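You operate a simulated robot arm through the tools that you are given. There is no shell and no other tool.

You run a simulated robot arm. Do the job below in one go: nothing can be reset, and whatever is moved stays where it is left.

JOB
Swap the open floor loop for the two biggest, then reset the meter.
Fine: biggest by the loop card; three lever turns in all; one press of the meter reset button; the other loops stay shut.
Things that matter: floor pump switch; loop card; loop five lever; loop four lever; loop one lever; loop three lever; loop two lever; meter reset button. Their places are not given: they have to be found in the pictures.

Only the result counts: the job must be done as asked and must still hold three seconds after the hand-in. Knocking over, shifting, dropping, spilling or breaking anything else fails it.

ROBOT AND FRAMES
A 6-joint arm with a two-finger gripper, fixed in place. Base frame: the origin is at the foot of the arm, x ahead of it, y to its left, z up. Units: cm, degrees, N and s.
Its first joint turns from -166.0 to 166.0 degrees. Payload 2.45 kg.
The tool frame sits at the grasp point between the pads (the TCP): z along the fingers, y along the line on which they close. The tips reach 2 cm beyond it. Largest opening 14 cm; the body of the gripper starts 16.8 cm behind the TCP.
Orientation is that of the tool frame in the base frame, as [roll, pitch, yaw] about the fixed x, y, z axes, in that order (R = Rz(yaw) Ry(pitch) Rx(roll)). With the fingers straight down and closing along the base's y, the tool's x points along the base's -x, its y along +y and its z along -z.

CONTROLS
- The arm moves only by the tool jog_arm. Its argument "targets" is a list that holds one entry, the list of rows, each a list of 7 numbers: the shift along the base's x, y, z in units of 400 mm (1.0 is 400 mm), then the turn, a rotation vector about the base's x, y, z in units of 120 degrees (1.0 is 120 degrees), then the opening, from 0 (shut) to 1 (fully open). In form: [[[dx, dy, dz, ax, ay, az, gripper], ...]]. A call has 1 to 20 rows; each row is the pose to reach, as a shift and turn from the pose commanded when the call began. A call with a number of a shift or a turn outside -1 to 1 is refused whole. A row lasts 0.2 s, in which the tool goes at most 5 cm and 8.6 degrees; a call with a longer step from one row to the next is refused whole, and so is a gripper value outside its range. Where a pose cannot be reached the arm comes as near as it can. A force on the tool above 70 N (or 10 N above the force at the start of the call, whichever is more), or a blocked arm, ends the call early, and 0.2 s more pass. Each finger travels about 4.5 cm/s and halts on what it meets, pressing with about 23 N; the grip force reading is that of the motor and also rises with nothing between the fingers. The clock runs only during rows and for 0.2 s after the last one: add rows that repeat a pose to give the fingers time. It gives the time, the measured TCP pose, the force on the tool (base axes), the opening and the grip force at its end, in the units of the frame above (readings bear some noise), with the torque about the TCP (base axes, N m) and any sound that the robot's microphone picked up.
- Cameras (640 x 400 px; columns grow to the right, rows downward): "scene" is fixed at [22, -64.95, 100.65]; the picture's right is [0.89, -0.45, 0.00], its down [-0.00, -0.00, -1.00] and it looks along [0.45, 0.89, -0.00] (base axes); focal length 361 px, centre (320, 200). "wrist" rides on the gripper at [7.8, 1.1, -20.9] in the tool frame; the picture's right is [-0.14, 0.99, 0.00], its down [-0.92, -0.13, -0.37] and it looks along [-0.37, -0.05, 0.93] (tool axes); focal length 280 px, centre (320, 200).
- grab_frame(camera): a new picture of that camera. It takes no simulated time.
- measure_at(camera, pixels): for up to 12 pixels [column, row] of the newest picture of that camera ("zoom" is the newest enlarged one), the place [x, y, z] in the base frame of the surface seen there, good to about 0.3 cm. It takes no simulated time.
- zoom(camera, box): a new picture of the part [left, top, right, bottom] of that camera's present view, enlarged. It takes no simulated time.
- job_done(): hands the job in; it is judged then, once.

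Open the gripper and draw the arm clear of the work before you hand the job in, unless the task says otherwise.

The tools are called as name(argument=value, ...) on one line, values as JSON. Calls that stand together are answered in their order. jog_arm: Moves the arm, as the interface text tells. Its arguments: {"type":"object","properties":{"targets":{"type":"array"}},"required":["targets"]} The other tools are called the same way: grab_frame (camera) takes a picture; measure_at (camera, pixels) gives the place of the surface under pixels of a picture; zoom (camera, box) takes an enlarged picture of a part of a camera's view; job_done () hands the job in.

At the start:

```text
time_s: 0.0
position: [60.39, 33.83, 134.81]
tcp_rot: [179.9, 0.0, -180.0]
force: [-0.6, 0.4, 0.6]
wrist_torque: [0.0, 0.0, -0.03]
width: 13.98
gripper_force: 0.1
```

scene: 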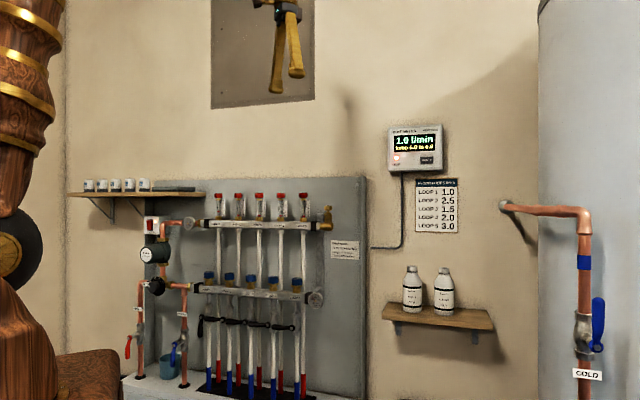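
wrist: 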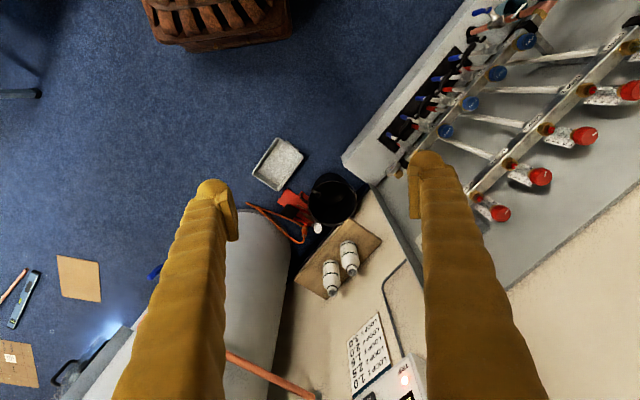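

The scene shows a manifold around (260,260), a meter at (415,148) and a loop card at (437,205). I zoom in on each to read them.

zoom(camera="scene", box=[380, 110, 480, 240])

zoom(camera="scene", box=[180, 180, 340, 280])

zoom(camera="scene", box=[180, 260, 340, 360])

zoom(camera="scene", box=[60, 160, 220, 260])

zoom(camera="scene", box=[325, 230, 365, 265])

```text
3.08 times, centred on (430, 175) of scene
```

zoom: 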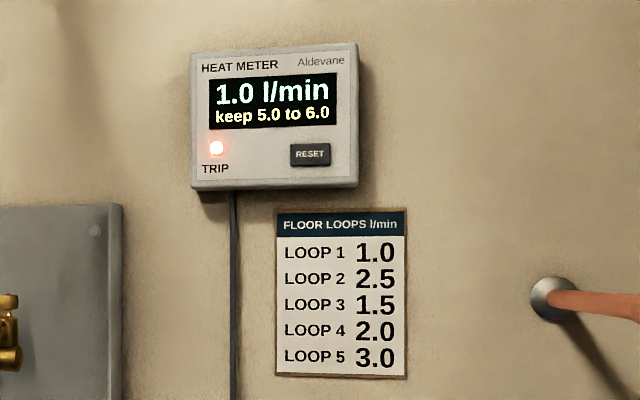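

```text
4.00 times, centred on (260, 230) of scene
```

zoom: 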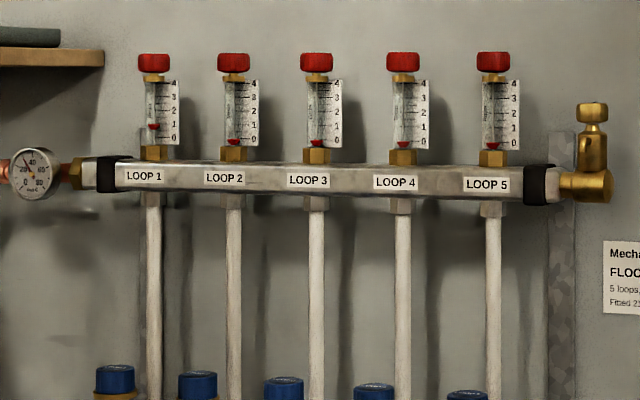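

```text
4.00 times, centred on (260, 310) of scene
```

zoom: 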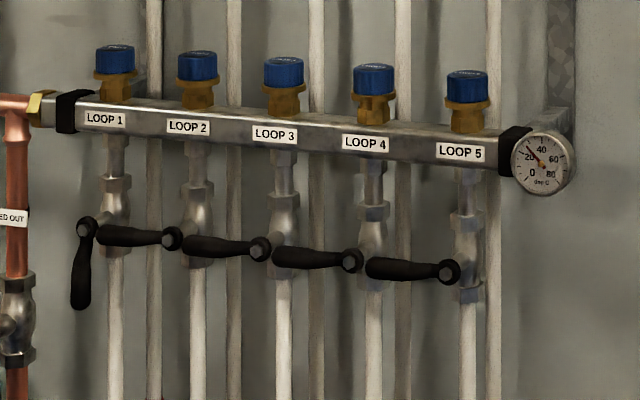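

```text
4.00 times, centred on (140, 210) of scene
```

zoom: 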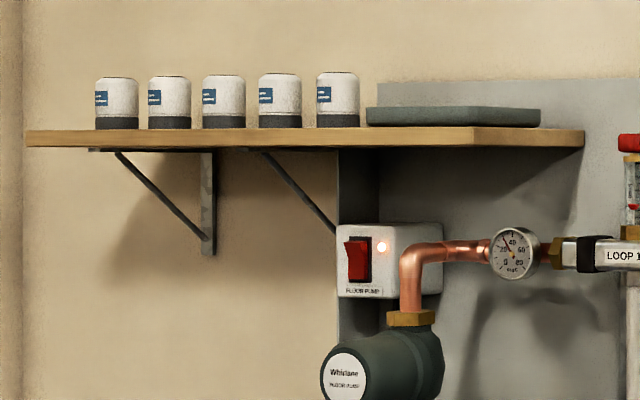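

```text
11.43 times, centred on (345, 248) of scene
```

zoom: 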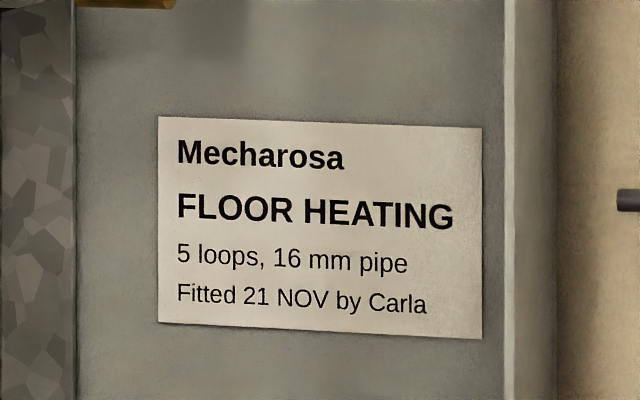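

The card gives loop 5 = 3.0 and loop 2 = 2.5 as the biggest. Loop 1's lever is down (open), and the others lie sideways (shut). I measure the levers, valves, meter button and walls.

measure_at(camera="scene", pixels=[[415, 148], [437, 205], [345, 248], [345, 300], [345, 200], [500, 120], [257, 155], [150, 60], [410, 318], [130, 193], [253, 295], [151, 225]])

zoom(camera="scene", box=[190, 300, 254, 340])

measure_at(camera="zoom", pixels=[[100, 180], [115, 195], [95, 320], [90, 370], [325, 220], [260, 215], [140, 210], [210, 110]])

zoom(camera="scene", box=[246, 305, 310, 345])

```text
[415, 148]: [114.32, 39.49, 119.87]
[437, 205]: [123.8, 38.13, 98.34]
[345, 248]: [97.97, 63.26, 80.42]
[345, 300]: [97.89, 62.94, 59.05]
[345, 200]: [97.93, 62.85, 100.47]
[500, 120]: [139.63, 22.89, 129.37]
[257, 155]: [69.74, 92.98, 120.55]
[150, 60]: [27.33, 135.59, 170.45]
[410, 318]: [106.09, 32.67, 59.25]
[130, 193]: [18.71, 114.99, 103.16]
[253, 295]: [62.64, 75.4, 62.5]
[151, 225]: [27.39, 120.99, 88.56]
```

```text
10.00 times, centred on (222, 320) of scene
```

zoom: 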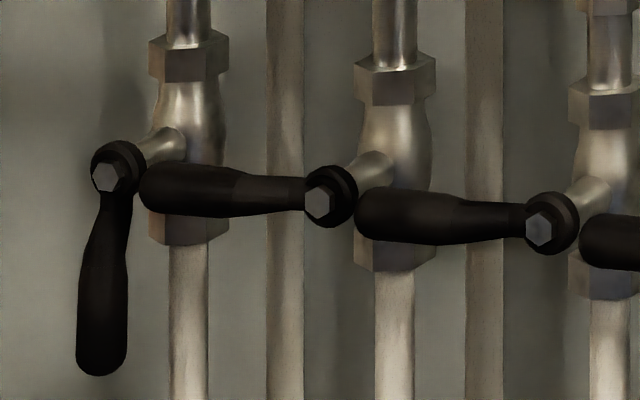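

```text
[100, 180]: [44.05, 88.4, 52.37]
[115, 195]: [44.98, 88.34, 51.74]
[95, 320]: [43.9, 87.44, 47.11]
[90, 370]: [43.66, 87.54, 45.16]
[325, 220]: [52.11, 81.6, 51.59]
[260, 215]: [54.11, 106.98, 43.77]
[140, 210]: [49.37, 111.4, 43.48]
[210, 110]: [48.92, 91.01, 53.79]
```

```text
10.00 times, centred on (278, 325) of scene
```

zoom: 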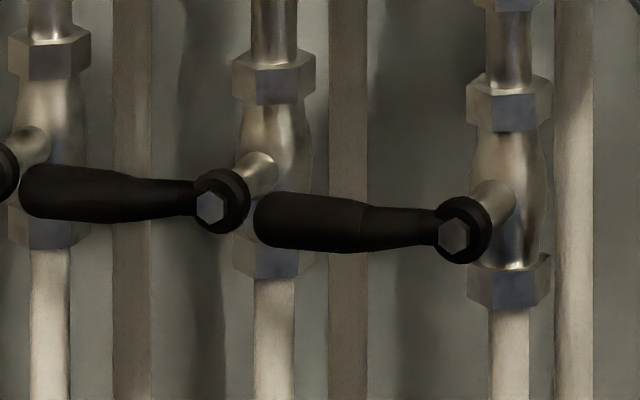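

The levers show clearly in this zoom (loop 5 hub at about (455,235), its handle tip at (262,220)). I measure several points on them, then on the loop 1 and 2 levers in a second zoom.

measure_at(camera="zoom", pixels=[[453, 237], [210, 208], [275, 220], [340, 225], [400, 228], [275, 200], [275, 242], [430, 243], [508, 207], [505, 290], [40, 190], [150, 200]])

zoom(camera="scene", box=[190, 300, 254, 340])

measure_at(camera="zoom", pixels=[[107, 177], [101, 350], [101, 310], [108, 240], [320, 200], [155, 188], [200, 190], [270, 194], [538, 228], [370, 212], [83, 350], [120, 350]])

zoom(camera="scene", box=[380, 115, 452, 180])

grab_frame(camera="wrist")

```text
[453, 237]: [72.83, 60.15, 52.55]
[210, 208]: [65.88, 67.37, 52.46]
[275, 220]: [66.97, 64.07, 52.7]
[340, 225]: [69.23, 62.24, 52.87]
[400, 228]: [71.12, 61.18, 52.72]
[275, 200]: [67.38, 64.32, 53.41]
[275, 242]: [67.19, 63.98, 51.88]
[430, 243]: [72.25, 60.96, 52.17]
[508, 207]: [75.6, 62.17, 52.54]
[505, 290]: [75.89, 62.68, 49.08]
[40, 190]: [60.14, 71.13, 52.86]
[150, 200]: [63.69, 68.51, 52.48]
```

```text
10.00 times, centred on (222, 320) of scene
```

zoom: 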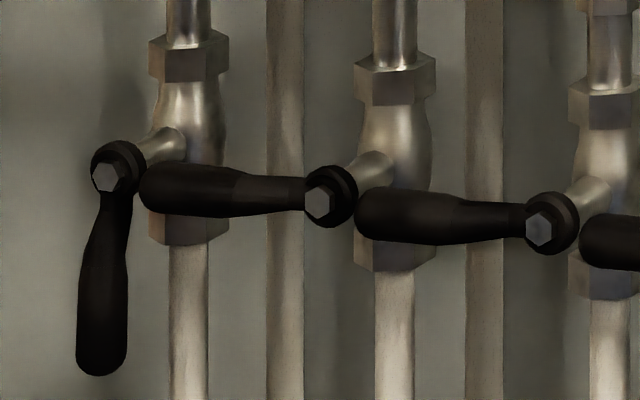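

```text
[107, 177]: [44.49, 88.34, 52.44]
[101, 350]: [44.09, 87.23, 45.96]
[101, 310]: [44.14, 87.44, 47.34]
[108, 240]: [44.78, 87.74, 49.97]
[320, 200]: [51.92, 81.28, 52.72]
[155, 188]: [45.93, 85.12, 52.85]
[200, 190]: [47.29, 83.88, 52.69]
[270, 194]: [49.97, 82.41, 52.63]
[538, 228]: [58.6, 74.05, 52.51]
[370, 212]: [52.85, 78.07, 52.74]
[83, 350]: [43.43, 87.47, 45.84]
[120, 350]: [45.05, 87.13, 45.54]
```

```text
6.15 times, centred on (416, 148) of scene
```

zoom: 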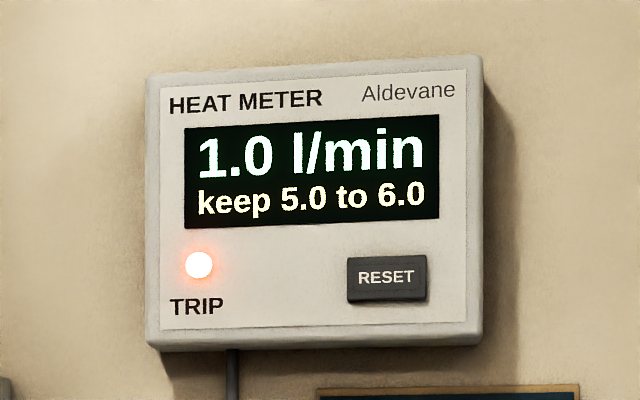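

```text
taken
```

wrist: 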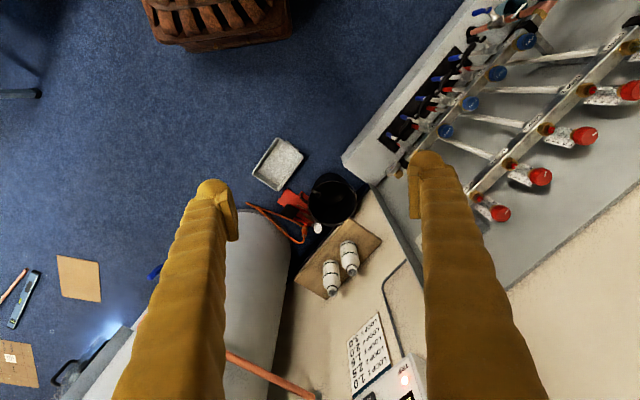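

The lever hubs lie on a line along u=(0.707,-0.707), about 10 cm apart, at z≈52.5. The wall's inward normal is n=(0.707,0.707), and loop 5's hub is at (72.8,60.2). I first tilt the tool to horizontal, high up and away from the wall, while shifting it to the left.

jog_arm(targets=[[[0, 0.05, 0, 0, -0.0682, 0, 0.5], [0, 0.1, 0, 0, -0.1364, 0, 0.5], [0, 0.15, 0, 0, -0.2045, 0, 0.5], [0, 0.2, 0, 0, -0.2727, 0, 0.5], [0, 0.25, 0, 0, -0.3409, 0, 0.5], [0, 0.3, 0, 0, -0.4091, 0, 0.5], [0, 0.35, 0, 0, -0.4773, 0, 0.5], [0, 0.4, 0, 0, -0.5455, 0, 0.5], [0, 0.45, 0, 0, -0.6136, 0, 0.5], [0, 0.5, 0, 0, -0.6818, 0, 0.5], [0, 0.55, 0, 0, -0.75, 0, 0.5], [0, 0.55, 0, 0, -0.75, 0, 0.5], [0, 0.55, 0, 0, -0.75, 0, 0.5]]])

zoom(camera="scene", box=[400, 145, 440, 170])

grab_frame(camera="scene")

```text
time_s: 2.8
position: [60.57, 55.51, 134.98]
tcp_rot: [41.6, 89.9, 41.4]
force: [-0.4, -1.5, -3.2]
wrist_torque: [-0.02, -0.42, 0.27]
width: 6.99
gripper_force: 0.0
```

```text
16.00 times, centred on (420, 158) of scene
```

zoom: 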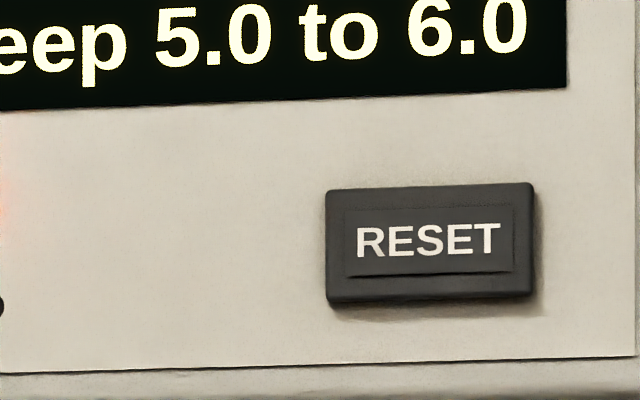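

```text
taken
```

scene: 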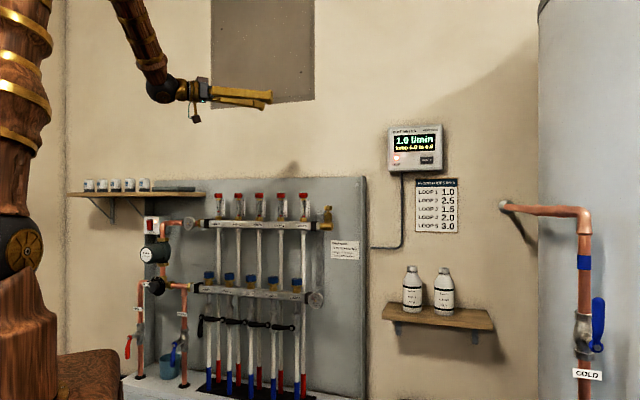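

The tool is now horizontal, clear of everything, and pointing along +x. I measure the button at zoom pixel (430,240), and I yaw the tool 45° to face the wall.

measure_at(camera="zoom", pixels=[[430, 240], [340, 240], [520, 240], [430, 195], [430, 290], [200, 240], [430, 340], [600, 240]])

jog_arm(targets=[[[-0.006, -0.006, 0, 0, 0, 0.0625, 0.5], [-0.013, -0.012, 0, 0, 0, 0.125, 0.5], [-0.02, -0.018, 0, 0, 0, 0.1875, 0.5], [-0.026, -0.024, 0, 0, 0, 0.25, 0.5], [-0.032, -0.03, 0, 0, 0, 0.3125, 0.5], [-0.039, -0.035, 0, 0, 0, 0.375, 0.5], [-0.039, -0.035, 0, 0, 0, 0.375, 0.5]]])

```text
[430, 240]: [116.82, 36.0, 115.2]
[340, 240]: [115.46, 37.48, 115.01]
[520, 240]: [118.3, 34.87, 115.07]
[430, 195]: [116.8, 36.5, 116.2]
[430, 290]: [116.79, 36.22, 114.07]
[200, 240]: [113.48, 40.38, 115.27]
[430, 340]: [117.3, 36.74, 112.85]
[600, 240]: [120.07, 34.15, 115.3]
```

```text
time_s: 4.4
position: [59.13, 54.64, 134.71]
tcp_rot: [179.1, 90.0, -143.3]
force: [1.0, -0.6, 0.5]
wrist_torque: [0.03, -0.01, -0.01]
width: 7.01
gripper_force: 0.0
out of reach, approached as far as the arm can: row 6, 7
```

The button front is at about (116.8,36.2,115.2). The last few degrees of yaw weren't reached at this height (about 37.5° instead of 45°). I descend 40 cm at this orientation and check the pose again.

jog_arm(targets=[[[0, 0, -0.1, 0, 0, 0, 0.5], [0, 0, -0.2, 0, 0, 0, 0.5], [0, 0, -0.3, 0, 0, 0, 0.5], [0, 0, -0.4, 0, 0, 0, 0.5], [0, 0, -0.5, 0, 0, 0, 0.5], [0, 0, -0.6, 0, 0, 0, 0.5], [0, 0, -0.7, 0, 0, 0, 0.5], [0, 0, -0.8, 0, 0, 0, 0.5], [0, 0, -0.9, 0, 0, 0, 0.5], [0, 0, -1.0, 0, 0, 0, 0.5], [0, 0, -1.0, 0, 0, 0, 0.5]]])

grab_frame(camera="scene")

```text
time_s: 6.8
position: [57.09, 55.68, 97.62]
tcp_rot: [-101.7, 83.6, -65.8]
force: [0.3, 0.1, -0.2]
wrist_torque: [-0.01, 0.01, -0.03]
width: 6.97
gripper_force: 0.0
out of reach, approached as far as the arm can: row 3, 4, 5, 6, 7, 8, 9, 10, 11
```

```text
taken
```

scene: 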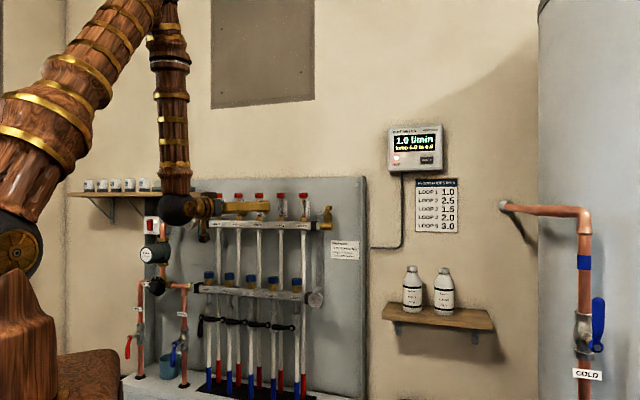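

The descent stopped short at (57.1,55.7,97.6), with the tool yawed about 36°. The arm looks folded too tightly, with the forearm hanging vertically. I extend 6 cm towards the wall, which is still clear of the manifold fronts at n≈92, to see if the reach improves.

jog_arm(targets=[[[0.05, 0.05, 0, 0, 0, 0, 0.5], [0.1, 0.1, 0, 0, 0, 0, 0.5], [0.1, 0.1, 0, 0, 0, 0, 0.5]]])

grab_frame(camera="wrist")

```text
time_s: 7.6
position: [61.0, 59.82, 97.79]
tcp_rot: [-101.7, 83.8, -66.0]
force: [-0.8, 0.1, 0.9]
wrist_torque: [-0.01, -0.03, 0.02]
width: 6.99
gripper_force: 0.1
```

```text
taken
```

wrist: 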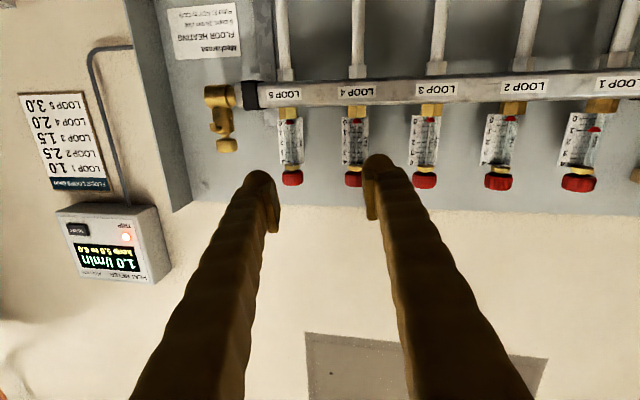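

The extension worked with no reach warning, and shifts count from the pose actually reached. I now correct the orientation with +9.2° of yaw and +6.2° of roll about the wall normal.

jog_arm(targets=[[[0, 0, 0, 0.018, 0.018, 0.038, 0.5], [0, 0, 0, 0.0365, 0.0365, 0.0767, 0.5], [0, 0, 0, 0.0365, 0.0365, 0.0767, 0.5]]])

```text
time_s: 8.4
position: [60.99, 59.78, 97.85]
tcp_rot: [-101.8, 83.6, -66.3]
force: [0.2, -0.2, -0.2]
wrist_torque: [-0.01, -0.01, -0.03]
width: 6.98
gripper_force: 0.0
out of reach, approached as far as the arm can: row 1, 2, 3
```

There was no rotation at all, so some wrist joint is at its limit. I test a small yaw alone to find which direction is blocked.

jog_arm(targets=[[[0, 0, 0, 0, 0, 0.04, 0.5], [0, 0, 0, 0, 0, 0.04, 0.5]]])

jog_arm(targets=[[[0, 0, 0, -0.03, -0.03, 0, 0.5], [0, 0, 0, -0.03, -0.03, 0, 0.5]]])

```text
time_s: 9.0
position: [60.99, 59.77, 97.78]
tcp_rot: [-101.8, 83.6, -66.3]
force: [-1.2, -0.6, 0.7]
wrist_torque: [0.02, 0.01, 0.03]
width: 7.01
gripper_force: 0.0
out of reach, approached as far as the arm can: row 1, 2
```

```text
time_s: 9.6
position: [61.06, 59.69, 97.8]
tcp_rot: [-92.5, 78.8, -56.9]
force: [0.2, -0.7, 0.1]
wrist_torque: [0.0, -0.02, -0.01]
width: 7.0
gripper_force: 0.0
```

Negative roll about the normal works. I retry the yaw from this new roll.

jog_arm(targets=[[[0, 0, 0, 0, 0, 0.04, 0.5], [0, 0, 0, 0, 0, 0.08, 0.5], [0, 0, 0, 0, 0, 0.08, 0.5]]])

```text
time_s: 10.4
position: [61.01, 59.75, 97.79]
tcp_rot: [-92.4, 78.7, -57.0]
force: [0.5, -0.3, 0.7]
wrist_torque: [0.01, -0.02, -0.03]
width: 6.99
gripper_force: 0.1
out of reach, approached as far as the arm can: row 1, 2, 3
```

Yaw is still blocked at about 35°. I look closely at the wrist to understand the joint layout.

grab_frame(camera="scene")

zoom(camera="scene", box=[130, 150, 290, 250])

measure_at(camera="scene", pixels=[[176, 207], [173, 150], [165, 60], [160, 15], [60, 90], [15, 250], [195, 207], [205, 207], [30, 330], [100, 40], [20, 160]])

```text
taken
```

scene: 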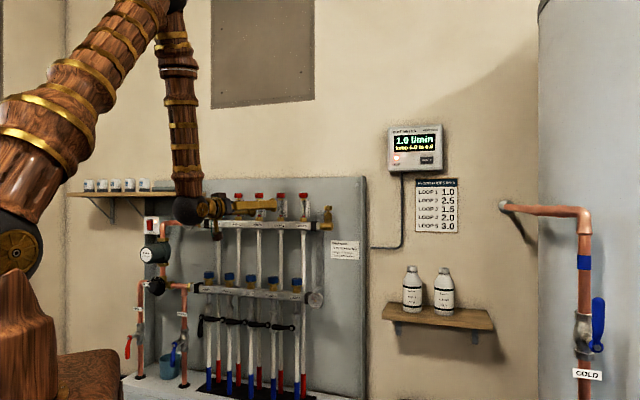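

```text
4.00 times, centred on (210, 200) of scene
```

zoom: 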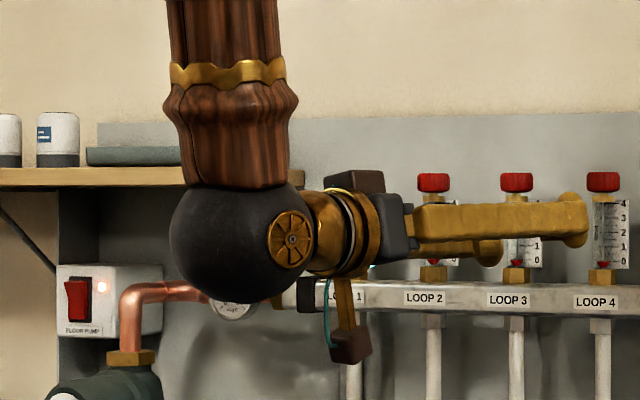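

```text
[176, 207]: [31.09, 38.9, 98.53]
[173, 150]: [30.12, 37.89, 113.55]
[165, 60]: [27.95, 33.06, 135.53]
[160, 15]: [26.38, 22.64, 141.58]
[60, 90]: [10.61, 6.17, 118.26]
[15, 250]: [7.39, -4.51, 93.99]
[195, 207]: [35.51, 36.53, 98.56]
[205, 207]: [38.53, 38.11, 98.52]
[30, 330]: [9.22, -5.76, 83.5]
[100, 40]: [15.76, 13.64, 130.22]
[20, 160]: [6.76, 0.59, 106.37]
```

The wrist is spherical (forearm roll, bend, tool roll). My sideways tilt wound the forearm roll joint to nearly 180°, which is its limit. I rise and retrace to the start, then tilt again exactly within the arm's plane so the bend joint just crosses zero.

jog_arm(targets=[[[0, -0.01, 0.093, 0, 0, 0, 0.5], [0, -0.02, 0.186, 0, 0, 0, 0.5], [0, -0.03, 0.279, 0, 0, 0, 0.5], [0, -0.04, 0.372, 0, 0, 0, 0.5], [0, -0.05, 0.465, 0, 0, 0, 0.5], [0, -0.06, 0.558, 0, 0, 0, 0.5], [0, -0.07, 0.651, 0, 0, 0, 0.5], [0, -0.08, 0.744, 0, 0, 0, 0.5], [-0.01, -0.09, 0.837, 0, 0, 0, 0.5], [-0.01, -0.106, 0.93, 0, 0, 0, 0.5], [-0.01, -0.106, 0.93, 0, 0, 0, 0.5]]])

jog_arm(targets=[[[0, 0, 0, 0, 0, -0.059, 0.5], [0, 0, 0, 0, 0, -0.118, 0.5], [0, 0, 0, 0, 0, -0.177, 0.5], [0, 0, 0, 0, 0, -0.236, 0.5], [0, 0, 0, 0, 0, -0.295, 0.5], [0, 0, 0, 0, 0, -0.295, 0.5]]])

jog_arm(targets=[[[0, 0, 0, 0.047, 0, 0, 0.5], [0, 0, 0, 0.094, 0, 0, 0.5], [0, 0, 0, 0.094, 0, 0, 0.5]]])

```text
time_s: 12.5
position: [65.68, 58.32, 117.65]
tcp_rot: [-126.8, 73.3, -91.9]
force: [0.3, -0.3, 1.0]
wrist_torque: [-0.01, 0.0, -0.04]
width: 6.99
gripper_force: 0.1
stopped in row 10: the arm was blocked; the commanded pose is now the measured one
```

```text
time_s: 13.9
position: [65.21, 58.56, 118.53]
tcp_rot: [-125.5, 73.8, -125.6]
force: [0.1, 1.1, 1.4]
wrist_torque: [0.01, 0.0, -0.05]
width: 6.98
gripper_force: 0.0
```

```text
time_s: 14.7
position: [65.33, 58.52, 118.24]
tcp_rot: [-168.3, 80.3, -167.7]
force: [0.5, 0.8, 0.6]
wrist_torque: [0.02, 0.0, -0.03]
width: 7.01
gripper_force: 0.0
```

The rise stopped at z≈118 as "blocked", then the rotations went through. I check the scene before going on.

grab_frame(camera="scene")

grab_frame(camera="wrist")

```text
taken
```

scene: 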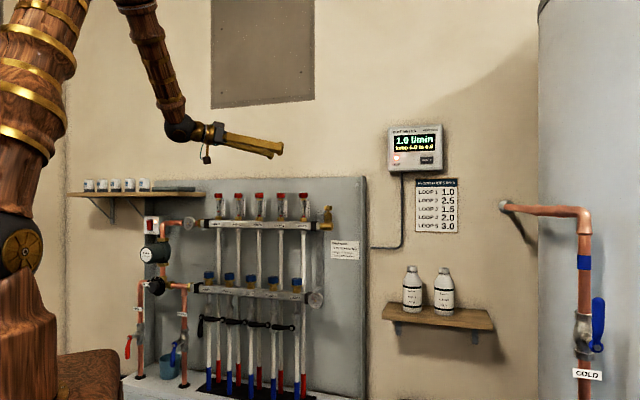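

```text
taken
```

wrist: 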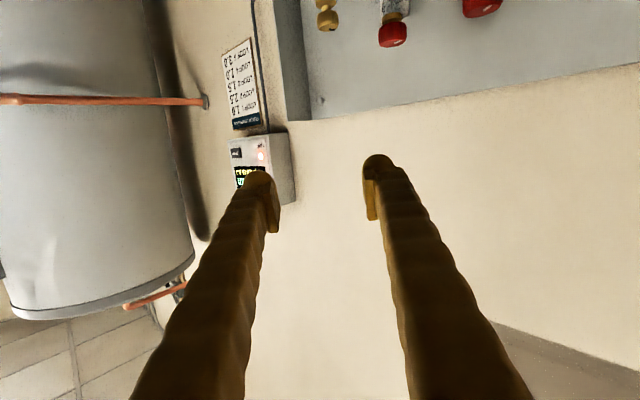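

The arm is free in the air and the tool points almost along +x. I return to the starting pose, tool down at (60.4,33.8,134.8), more gently.

jog_arm(targets=[[[-0.009, -0.044, 0.03, 0, 0.048, 0, 0.5], [-0.018, -0.088, 0.059, 0, 0.096, 0, 0.5], [-0.026, -0.132, 0.089, 0, 0.144, 0, 0.5], [-0.035, -0.176, 0.119, 0, 0.192, 0, 0.5], [-0.044, -0.22, 0.148, 0, 0.24, 0, 0.5], [-0.053, -0.264, 0.178, 0, 0.288, 0, 0.5], [-0.062, -0.308, 0.207, 0, 0.336, 0, 0.5], [-0.07, -0.353, 0.237, 0, 0.383, 0, 0.5], [-0.079, -0.397, 0.267, 0, 0.431, 0, 0.5], [-0.088, -0.441, 0.296, 0, 0.479, 0, 0.5], [-0.097, -0.485, 0.326, 0, 0.527, 0, 0.5], [-0.106, -0.529, 0.356, 0, 0.575, 0, 0.5], [-0.114, -0.573, 0.385, 0, 0.623, 0, 0.5], [-0.123, -0.617, 0.415, 0, 0.671, 0, 0.5], [-0.123, -0.617, 0.415, 0, 0.671, 0, 0.5], [-0.123, -0.617, 0.415, 0, 0.671, 0, 0.5]]])

grab_frame(camera="scene")

grab_frame(camera="wrist")

```text
time_s: 18.1
position: [60.4, 33.88, 135.1]
tcp_rot: [179.6, 0.1, -178.0]
force: [0.1, -0.3, -1.0]
wrist_torque: [-0.03, -0.03, 0.04]
width: 7.0
gripper_force: 0.0
```

```text
taken
```

scene: 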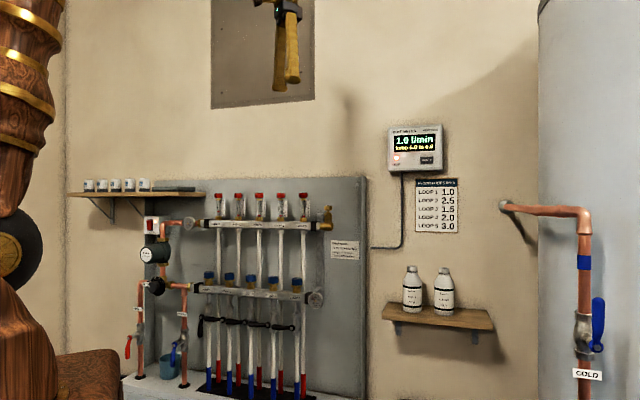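

```text
taken
```

wrist: 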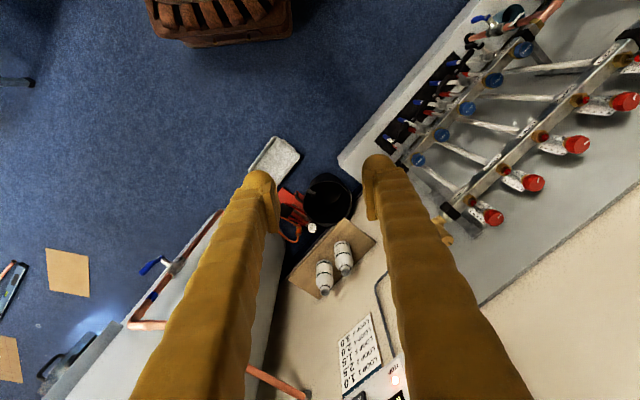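

The arm is back at the start pose. I now tilt the tool outward within the arm's own vertical plane (azimuth 29.3°) while extending radially.

jog_arm(targets=[[[0.0242, 0.0136, 0, 0.0204, -0.0363, 0, 0.4], [0.0484, 0.0272, 0, 0.0408, -0.0727, 0, 0.4], [0.0726, 0.0408, 0, 0.0611, -0.109, 0, 0.4], [0.0968, 0.0544, 0, 0.0815, -0.1453, 0, 0.4], [0.121, 0.068, 0, 0.1019, -0.1817, 0, 0.4], [0.1452, 0.0816, 0, 0.1223, -0.218, 0, 0.4], [0.1694, 0.0952, 0, 0.1427, -0.2543, 0, 0.4], [0.1936, 0.1088, 0, 0.163, -0.2906, 0, 0.4], [0.2178, 0.1224, 0, 0.1834, -0.327, 0, 0.4], [0.242, 0.136, 0, 0.2038, -0.3633, 0, 0.4], [0.2662, 0.1496, 0, 0.2242, -0.3996, 0, 0.4], [0.2904, 0.1632, 0, 0.2446, -0.436, 0, 0.4], [0.3146, 0.1768, 0, 0.2649, -0.4723, 0, 0.4], [0.3388, 0.1904, 0, 0.2853, -0.5086, 0, 0.4], [0.363, 0.204, 0, 0.3057, -0.545, 0, 0.4], [0.3872, 0.2176, 0, 0.3261, -0.5813, 0, 0.4], [0.4114, 0.2312, 0, 0.3465, -0.6176, 0, 0.4], [0.4356, 0.2448, 0, 0.3668, -0.6539, 0, 0.4], [0.4356, 0.2448, 0, 0.3668, -0.6539, 0, 0.4]]])

grab_frame(camera="scene")

```text
time_s: 22.1
position: [77.71, 43.64, 135.16]
tcp_rot: [89.3, 62.6, 119.2]
force: [-0.7, 1.0, -0.6]
wrist_torque: [0.03, 0.02, 0.01]
width: 5.61
gripper_force: 0.1
```

```text
taken
```

scene: 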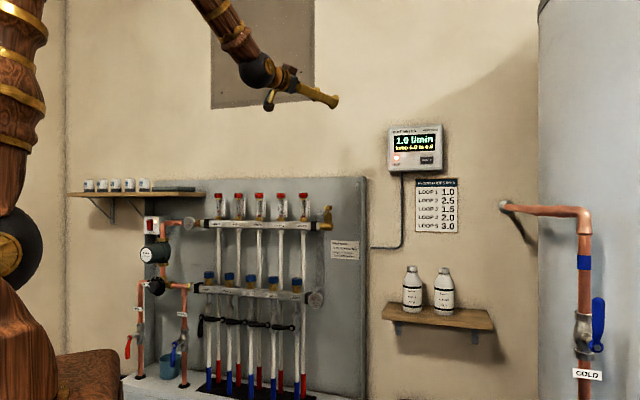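

The tool is horizontal at azimuth 30° and rolled 27° towards the left. I now yaw to 45° and move to the staging spot in front of loop 5, at height.

jog_arm(targets=[[[-0.058, 0.033, 0, 0, 0, 0.0158, 0.4], [-0.117, 0.066, 0, 0, 0, 0.0315, 0.4], [-0.175, 0.098, 0, 0, 0, 0.0473, 0.4], [-0.234, 0.131, 0, 0, 0, 0.063, 0.4], [-0.292, 0.164, 0, 0, 0, 0.0788, 0.4], [-0.351, 0.197, 0, 0, 0, 0.0945, 0.4], [-0.409, 0.23, 0, 0, 0, 0.11, 0.4], [-0.4675, 0.2625, 0, 0, 0, 0.126, 0.4], [-0.4675, 0.2625, 0, 0, 0, 0.126, 0.4]]])

jog_arm(targets=[[[0, 0, -0.1, 0.046, 0.046, 0, 0.4], [0, 0, -0.2, 0.092, 0.092, 0, 0.4], [0, 0, -0.3, 0.138, 0.138, 0, 0.4], [0, 0, -0.4, 0.184, 0.184, 0, 0.4], [0, 0, -0.5, 0.23, 0.23, 0, 0.4], [0, 0, -0.6, 0.276, 0.276, 0, 0.4], [0, 0, -0.7, 0.322, 0.322, 0, 0.4], [0, 0, -0.8, 0.369, 0.369, 0, 0.4], [0, 0, -0.8, 0.369, 0.369, 0, 0.4]]])

grab_frame(camera="scene")

```text
time_s: 24.1
position: [59.03, 54.19, 134.99]
tcp_rot: [89.5, 62.7, 134.3]
force: [-0.5, 0.1, -0.3]
wrist_torque: [0.02, -0.03, 0.01]
width: 5.6
gripper_force: 0.0
```

```text
time_s: 26.1
position: [59.06, 54.2, 103.19]
tcp_rot: [90.1, 0.0, 134.7]
force: [-0.2, 0.0, -1.5]
wrist_torque: [0.01, 0.0, 0.0]
width: 5.57
gripper_force: 0.0
```

```text
taken
```

scene: 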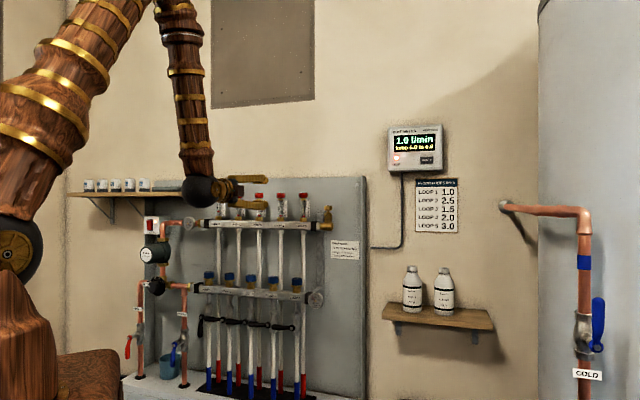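

The orientation is now right: fingers along the wall normal, closing vertically. I descend to lever height at z≈52.6, still staying at n≈80.

jog_arm(targets=[[[0, 0, -0.1, 0, 0, 0, 0.4], [0, 0, -0.2, 0, 0, 0, 0.4], [0, 0, -0.3, 0, 0, 0, 0.4], [0, 0, -0.4, 0, 0, 0, 0.4], [0, 0, -0.5, 0, 0, 0, 0.4], [0, 0, -0.6, 0, 0, 0, 0.4], [0, 0, -0.7, 0, 0, 0, 0.4], [0, 0, -0.8, 0, 0, 0, 0.4], [0, 0, -0.9, 0, 0, 0, 0.4], [0, 0, -1.0, 0, 0, 0, 0.4], [0, 0, -1.0, 0, 0, 0, 0.4]]])

jog_arm(targets=[[[0, 0, -0.09, 0, 0, 0, 0.4], [0, 0, -0.18, 0, 0, 0, 0.4], [0, 0, -0.265, 0, 0, 0, 0.4], [0, 0, -0.265, 0, 0, 0, 0.4]]])

grab_frame(camera="scene")

grab_frame(camera="wrist")

```text
time_s: 28.5
position: [59.49, 54.5, 63.07]
tcp_rot: [90.7, 0.0, 134.7]
force: [-0.5, 0.2, -0.4]
wrist_torque: [-0.03, -0.01, -0.02]
width: 5.59
gripper_force: 0.1
out of reach, approached as far as the arm can: row 1, 2, 3, 10, 11
```

```text
time_s: 29.5
position: [60.97, 56.04, 53.0]
tcp_rot: [90.9, 0.1, 134.6]
force: [0.4, -0.4, -0.4]
wrist_torque: [-0.01, 0.03, 0.02]
width: 5.59
gripper_force: 0.0
out of reach, approached as far as the arm can: row 1, 2, 3, 4
```

```text
taken
```

scene: 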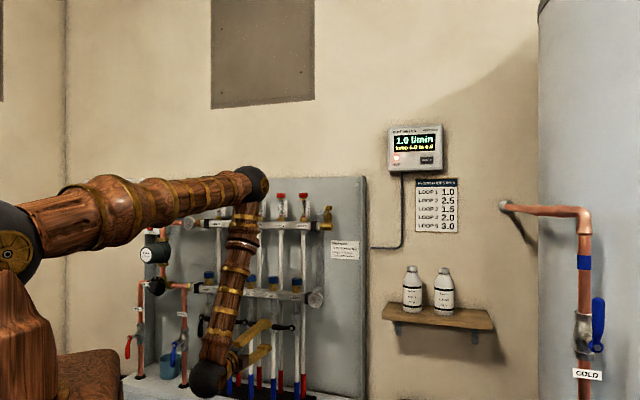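

```text
taken
```

wrist: 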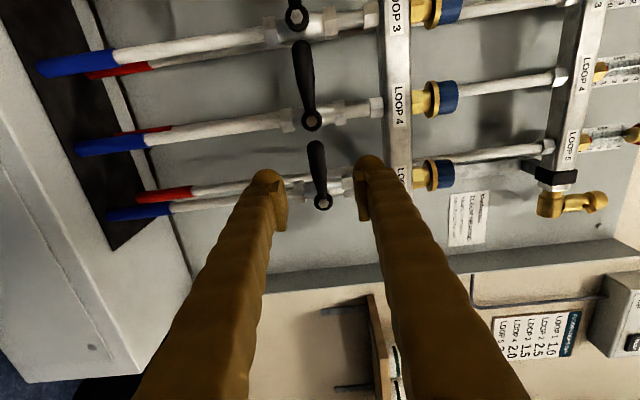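

The tool is now at lever height, at (61,56,53). The elbow sticks out near scene pixel (250,183), so I measure its distance to the flow meters before extending further.

measure_at(camera="scene", pixels=[[258, 183], [266, 180], [245, 230], [210, 375], [100, 215], [180, 195], [260, 195], [304, 205], [282, 205], [15, 250]])

zoom(camera="scene", box=[190, 160, 350, 260])

zoom(camera="wrist", box=[220, 100, 420, 225])

```text
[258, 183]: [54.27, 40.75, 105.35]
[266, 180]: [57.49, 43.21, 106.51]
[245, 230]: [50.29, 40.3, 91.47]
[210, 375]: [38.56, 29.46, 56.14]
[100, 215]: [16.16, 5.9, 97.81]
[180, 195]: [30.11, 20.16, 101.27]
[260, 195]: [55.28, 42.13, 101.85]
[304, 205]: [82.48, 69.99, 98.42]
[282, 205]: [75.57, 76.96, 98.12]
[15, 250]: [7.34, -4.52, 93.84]
```

```text
4.00 times, centred on (270, 210) of scene
```

zoom: 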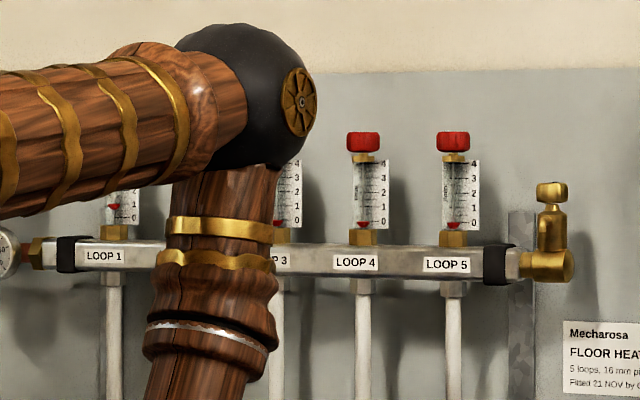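

```text
3.20 times, centred on (320, 162) of wrist
```

zoom: 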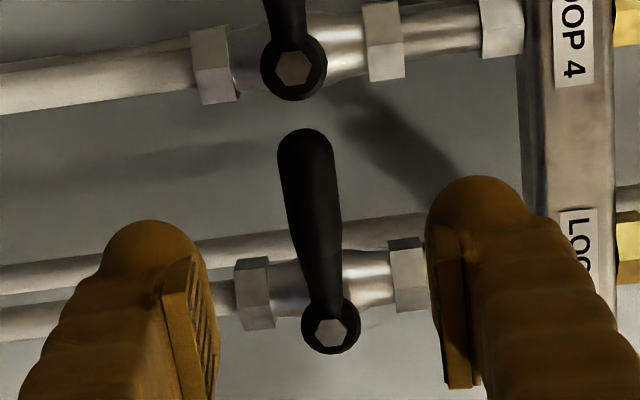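

The elbow is at n≈70–75 and the flow meters are at n≈107, so there's plenty of room. I measure loop 5's lever in this wrist zoom: hub (330,333), handle tip (305,135).

measure_at(camera="zoom", pixels=[[330, 333], [318, 270], [312, 220], [308, 180], [305, 140], [285, 180], [330, 180], [293, 68], [270, 285], [420, 130]])

```text
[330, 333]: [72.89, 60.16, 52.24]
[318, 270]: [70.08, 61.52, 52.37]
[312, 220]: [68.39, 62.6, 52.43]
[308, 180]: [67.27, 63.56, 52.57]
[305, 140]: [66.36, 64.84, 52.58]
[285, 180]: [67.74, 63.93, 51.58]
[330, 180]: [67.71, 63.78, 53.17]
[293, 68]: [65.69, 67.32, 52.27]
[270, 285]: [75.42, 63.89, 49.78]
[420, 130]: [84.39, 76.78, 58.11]
```

Loop 5's hub is at u=9.0, n=94.1, and its handle is centred at z≈52.4 with the tip at u≈1. I advance with the fingers straddling the handle about 5.2 cm from the hub, stopping with the tips short of the pipework.

jog_arm(targets=[[[0.048, 0.045, -0.006, 0, 0, 0, 0.4], [0.096, 0.09, -0.0125, 0, 0, 0, 0.4], [0.143, 0.135, -0.0125, 0, 0, 0, 0.4], [0.191, 0.18, -0.0125, 0, 0, 0, 0.4], [0.191, 0.18, -0.0125, 0, 0, 0, 0.4]]])

grab_frame(camera="scene")

zoom(camera="wrist", box=[220, 100, 420, 225])

zoom(camera="scene", box=[230, 280, 326, 340])

```text
time_s: 30.7
position: [68.69, 63.29, 52.51]
tcp_rot: [90.1, 0.1, 134.7]
force: [0.2, 0.7, 0.1]
wrist_torque: [0.0, 0.02, -0.01]
width: 5.59
gripper_force: 0.0
```

```text
taken
```

scene: 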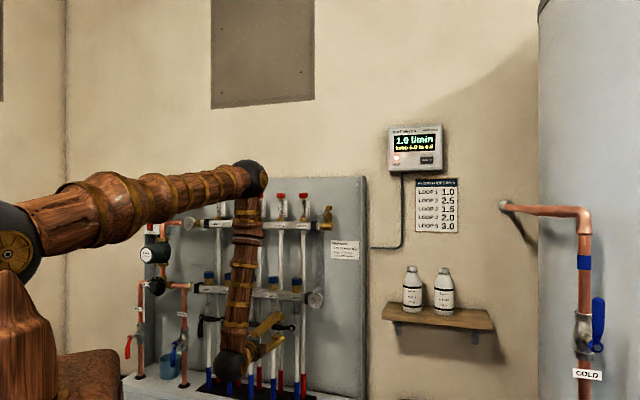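

```text
3.20 times, centred on (320, 162) of wrist
```

zoom: 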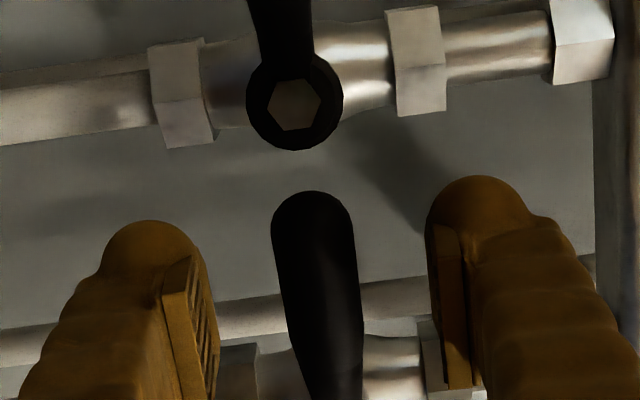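

```text
6.67 times, centred on (278, 310) of scene
```

zoom: 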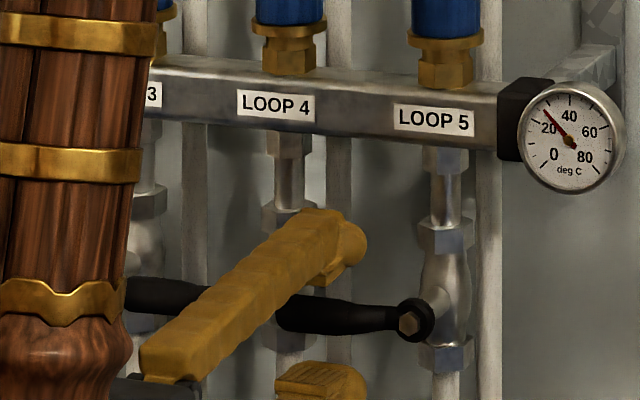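

The handle sits centred between the fingers, and the tips are short of the pipes. I close on it.

jog_arm(targets=[[[0, 0, 0, 0, 0, 0, 0.2], [0, 0, 0, 0, 0, 0, 0.1], [0, 0, 0, 0, 0, 0, 0.1], [0, 0, 0, 0, 0, 0, 0.1], [0, 0, 0, 0, 0, 0, 0.1]]])

```text
time_s: 31.9
position: [68.55, 63.26, 52.43]
tcp_rot: [90.1, 0.0, 134.7]
force: [0.8, 1.5, 0.4]
wrist_torque: [0.0, -0.01, 0.03]
width: 1.65
gripper_force: 42.6
```

The fingers hold the handle (width 1.65 cm, with little side force). I swing it down 90° about its hub, turning the tool with it.

jog_arm(targets=[[[0.0003, -0.0003, -0.0113, -0.02946, -0.02946, 0, 0.1], [0.0014, -0.0014, -0.0225, -0.0589, -0.0589, 0, 0.1], [0.0031, -0.0031, -0.0335, -0.0884, -0.0884, 0, 0.1], [0.0055, -0.0055, -0.0443, -0.1178, -0.1178, 0, 0.1], [0.0086, -0.0086, -0.0547, -0.1473, -0.1473, 0, 0.1], [0.0123, -0.0123, -0.0648, -0.1768, -0.1768, 0, 0.1], [0.0166, -0.0166, -0.0743, -0.2062, -0.2062, 0, 0.1], [0.0214, -0.0214, -0.0832, -0.2357, -0.2357, 0, 0.1], [0.0268, -0.0268, -0.0916, -0.2652, -0.2652, 0, 0.1], [0.0327, -0.0327, -0.0992, -0.2946, -0.2946, 0, 0.1], [0.039, -0.039, -0.1061, -0.3241, -0.3241, 0, 0.1], [0.0458, -0.0458, -0.1121, -0.3535, -0.3535, 0, 0.1], [0.0529, -0.0529, -0.1174, -0.383, -0.383, 0, 0.1], [0.0603, -0.0603, -0.1217, -0.4125, -0.4125, 0, 0.1], [0.0679, -0.0679, -0.1251, -0.4419, -0.4419, 0, 0.1], [0.0757, -0.0757, -0.1275, -0.4714, -0.4714, 0, 0.1], [0.0836, -0.0836, -0.129, -0.5009, -0.5009, 0, 0.1], [0.0916, -0.0916, -0.1295, -0.5303, -0.5303, 0, 0.1], [0.0916, -0.0916, -0.1295, -0.5303, -0.5303, 0, 0.1]]])

grab_frame(camera="scene")

zoom(camera="scene", box=[230, 280, 326, 340])

zoom(camera="scene", box=[380, 110, 480, 172])

grab_frame(camera="wrist")

```text
time_s: 35.9
position: [72.3, 59.58, 47.36]
tcp_rot: [-25.4, 89.6, 19.6]
force: [18.9, 36.6, -1.8]
wrist_torque: [-0.42, 0.17, 0.06]
width: 1.65
gripper_force: 42.0
```

```text
taken
```

scene: 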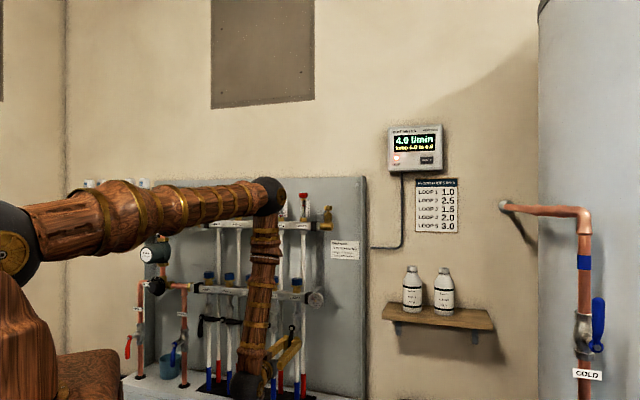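

```text
6.67 times, centred on (278, 310) of scene
```

zoom: 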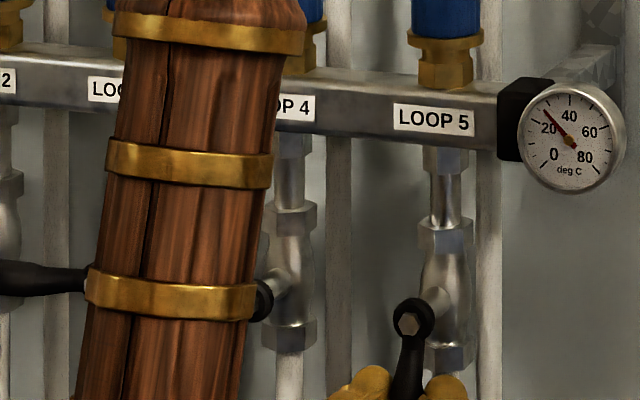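

```text
6.40 times, centred on (430, 141) of scene
```

zoom: 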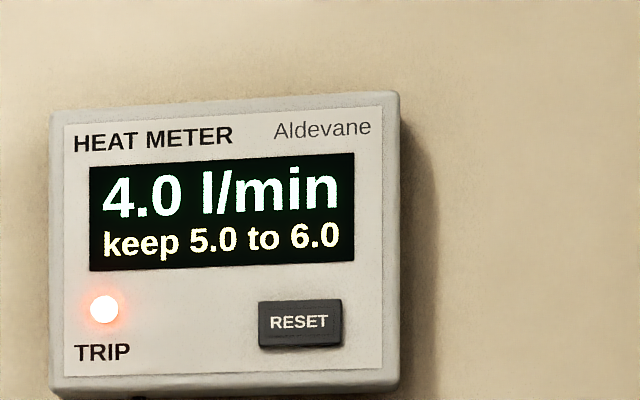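

```text
taken
```

wrist: 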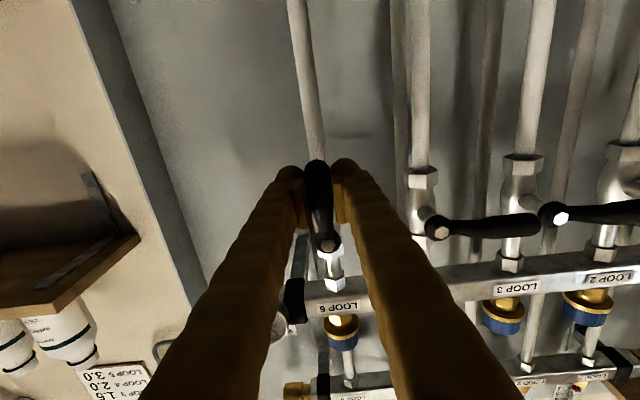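

The meter reads 4.0 l/min, so loop 5 is open. I open the fingers, then back straight out along the normal by 9 cm.

jog_arm(targets=[[[0, 0, 0, 0, 0, 0, 0.2], [0, 0, 0, 0, 0, 0, 0.35], [0, 0, 0, 0, 0, 0, 0.35], [0, 0, 0, 0, 0, 0, 0.35], [-0.04, -0.04, 0, 0, 0, 0, 0.35], [-0.08, -0.08, 0, 0, 0, 0, 0.35], [-0.12, -0.12, 0, 0, 0, 0, 0.35], [-0.16, -0.16, 0, 0, 0, 0, 0.35], [-0.16, -0.16, 0, 0, 0, 0, 0.35]]])

grab_frame(camera="wrist")

grab_frame(camera="scene")

```text
time_s: 37.9
position: [65.78, 53.2, 47.36]
tcp_rot: [-18.7, 89.7, 26.3]
force: [-0.1, -0.4, 0.8]
wrist_torque: [0.03, 0.01, -0.01]
width: 4.93
gripper_force: 0.1
```

```text
taken
```

wrist: 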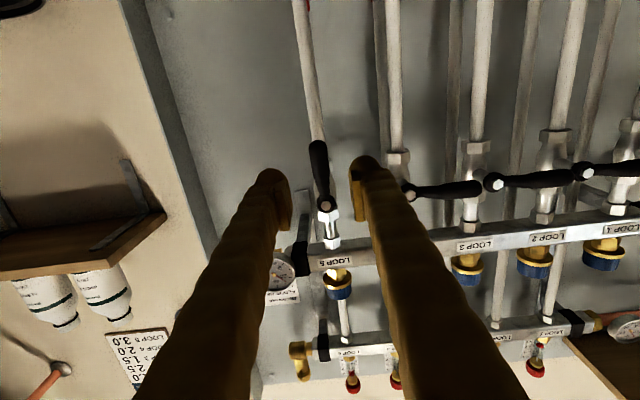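

```text
taken
```

scene: 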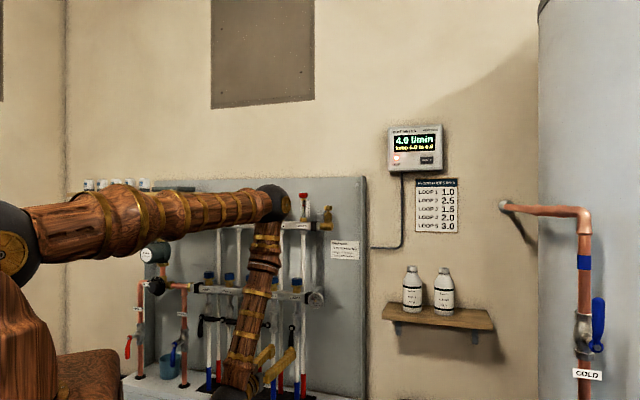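

The fingers are clear of the lever (n=84, u=8.9). I slide 40 cm left along the manifold to face loop 1's lever, at the same standoff.

jog_arm(targets=[[[-0.0705, 0.0705, 0, 0, 0, 0, 0.35], [-0.141, 0.141, 0, 0, 0, 0, 0.35], [-0.2115, 0.2115, 0, 0, 0, 0, 0.35], [-0.282, 0.282, 0, 0, 0, 0, 0.35], [-0.3525, 0.3525, 0, 0, 0, 0, 0.35], [-0.423, 0.423, 0, 0, 0, 0, 0.35], [-0.4935, 0.4935, 0, 0, 0, 0, 0.35], [-0.564, 0.564, 0, 0, 0, 0, 0.35], [-0.6345, 0.6345, 0, 0, 0, 0, 0.35], [-0.705, 0.705, 0, 0, 0, 0, 0.35], [-0.705, 0.705, 0, 0, 0, 0, 0.35]]])

grab_frame(camera="wrist")

grab_frame(camera="scene")

zoom(camera="wrist", box=[220, 100, 420, 225])

```text
time_s: 40.3
position: [37.51, 81.23, 47.24]
tcp_rot: [-17.6, 89.7, 27.3]
force: [0.2, -0.5, 0.6]
wrist_torque: [0.0, -0.02, -0.03]
width: 4.88
gripper_force: 0.1
```

```text
taken
```

wrist: 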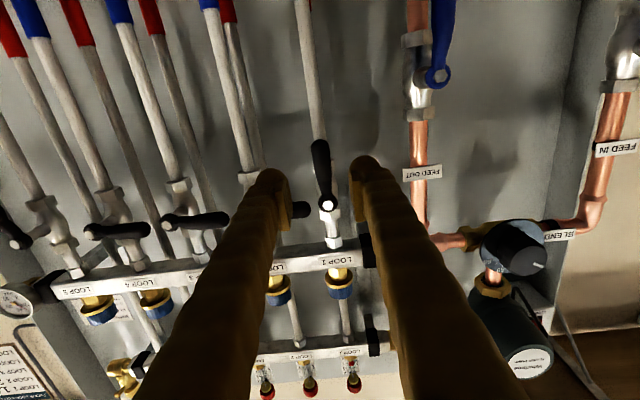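

```text
taken
```

scene: 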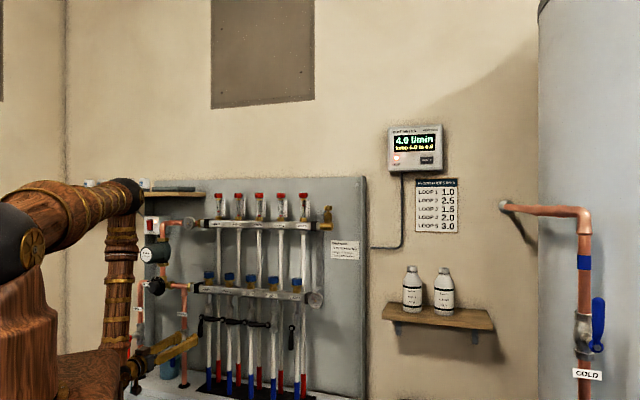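

```text
3.20 times, centred on (320, 162) of wrist
```

zoom: 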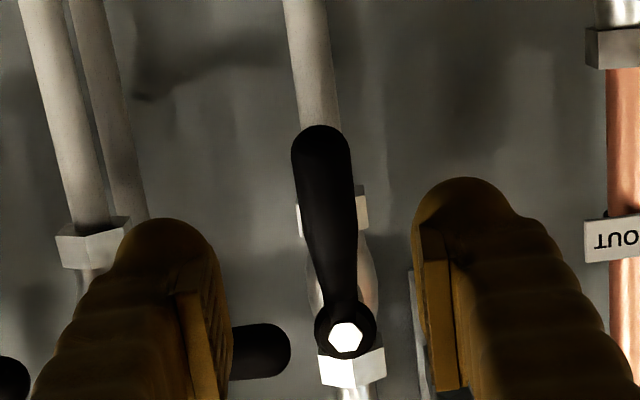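

Loop 1's lever is between the fingers (hub at zoom (347,335), tip at (320,135)). I measure it, along with the nearby FEED OUT pipe.

measure_at(camera="zoom", pixels=[[347, 337], [335, 270], [326, 210], [321, 170], [320, 140], [300, 170], [345, 170], [280, 350], [625, 130], [612, 232], [600, 50]])

measure_at(camera="wrist", pixels=[[440, 40], [438, 75], [420, 60], [515, 245], [370, 250], [420, 220]])

```text
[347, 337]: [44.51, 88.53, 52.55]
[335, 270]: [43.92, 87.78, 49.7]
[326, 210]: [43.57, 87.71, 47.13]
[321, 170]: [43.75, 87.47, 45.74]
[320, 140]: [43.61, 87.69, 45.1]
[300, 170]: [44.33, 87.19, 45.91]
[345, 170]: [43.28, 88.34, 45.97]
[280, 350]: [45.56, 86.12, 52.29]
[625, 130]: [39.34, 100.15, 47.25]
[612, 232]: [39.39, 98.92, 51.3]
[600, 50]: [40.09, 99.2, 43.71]
```

```text
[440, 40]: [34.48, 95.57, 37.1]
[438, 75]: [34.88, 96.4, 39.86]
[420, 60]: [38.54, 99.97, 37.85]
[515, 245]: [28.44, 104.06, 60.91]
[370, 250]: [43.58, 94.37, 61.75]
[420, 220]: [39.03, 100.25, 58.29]
```

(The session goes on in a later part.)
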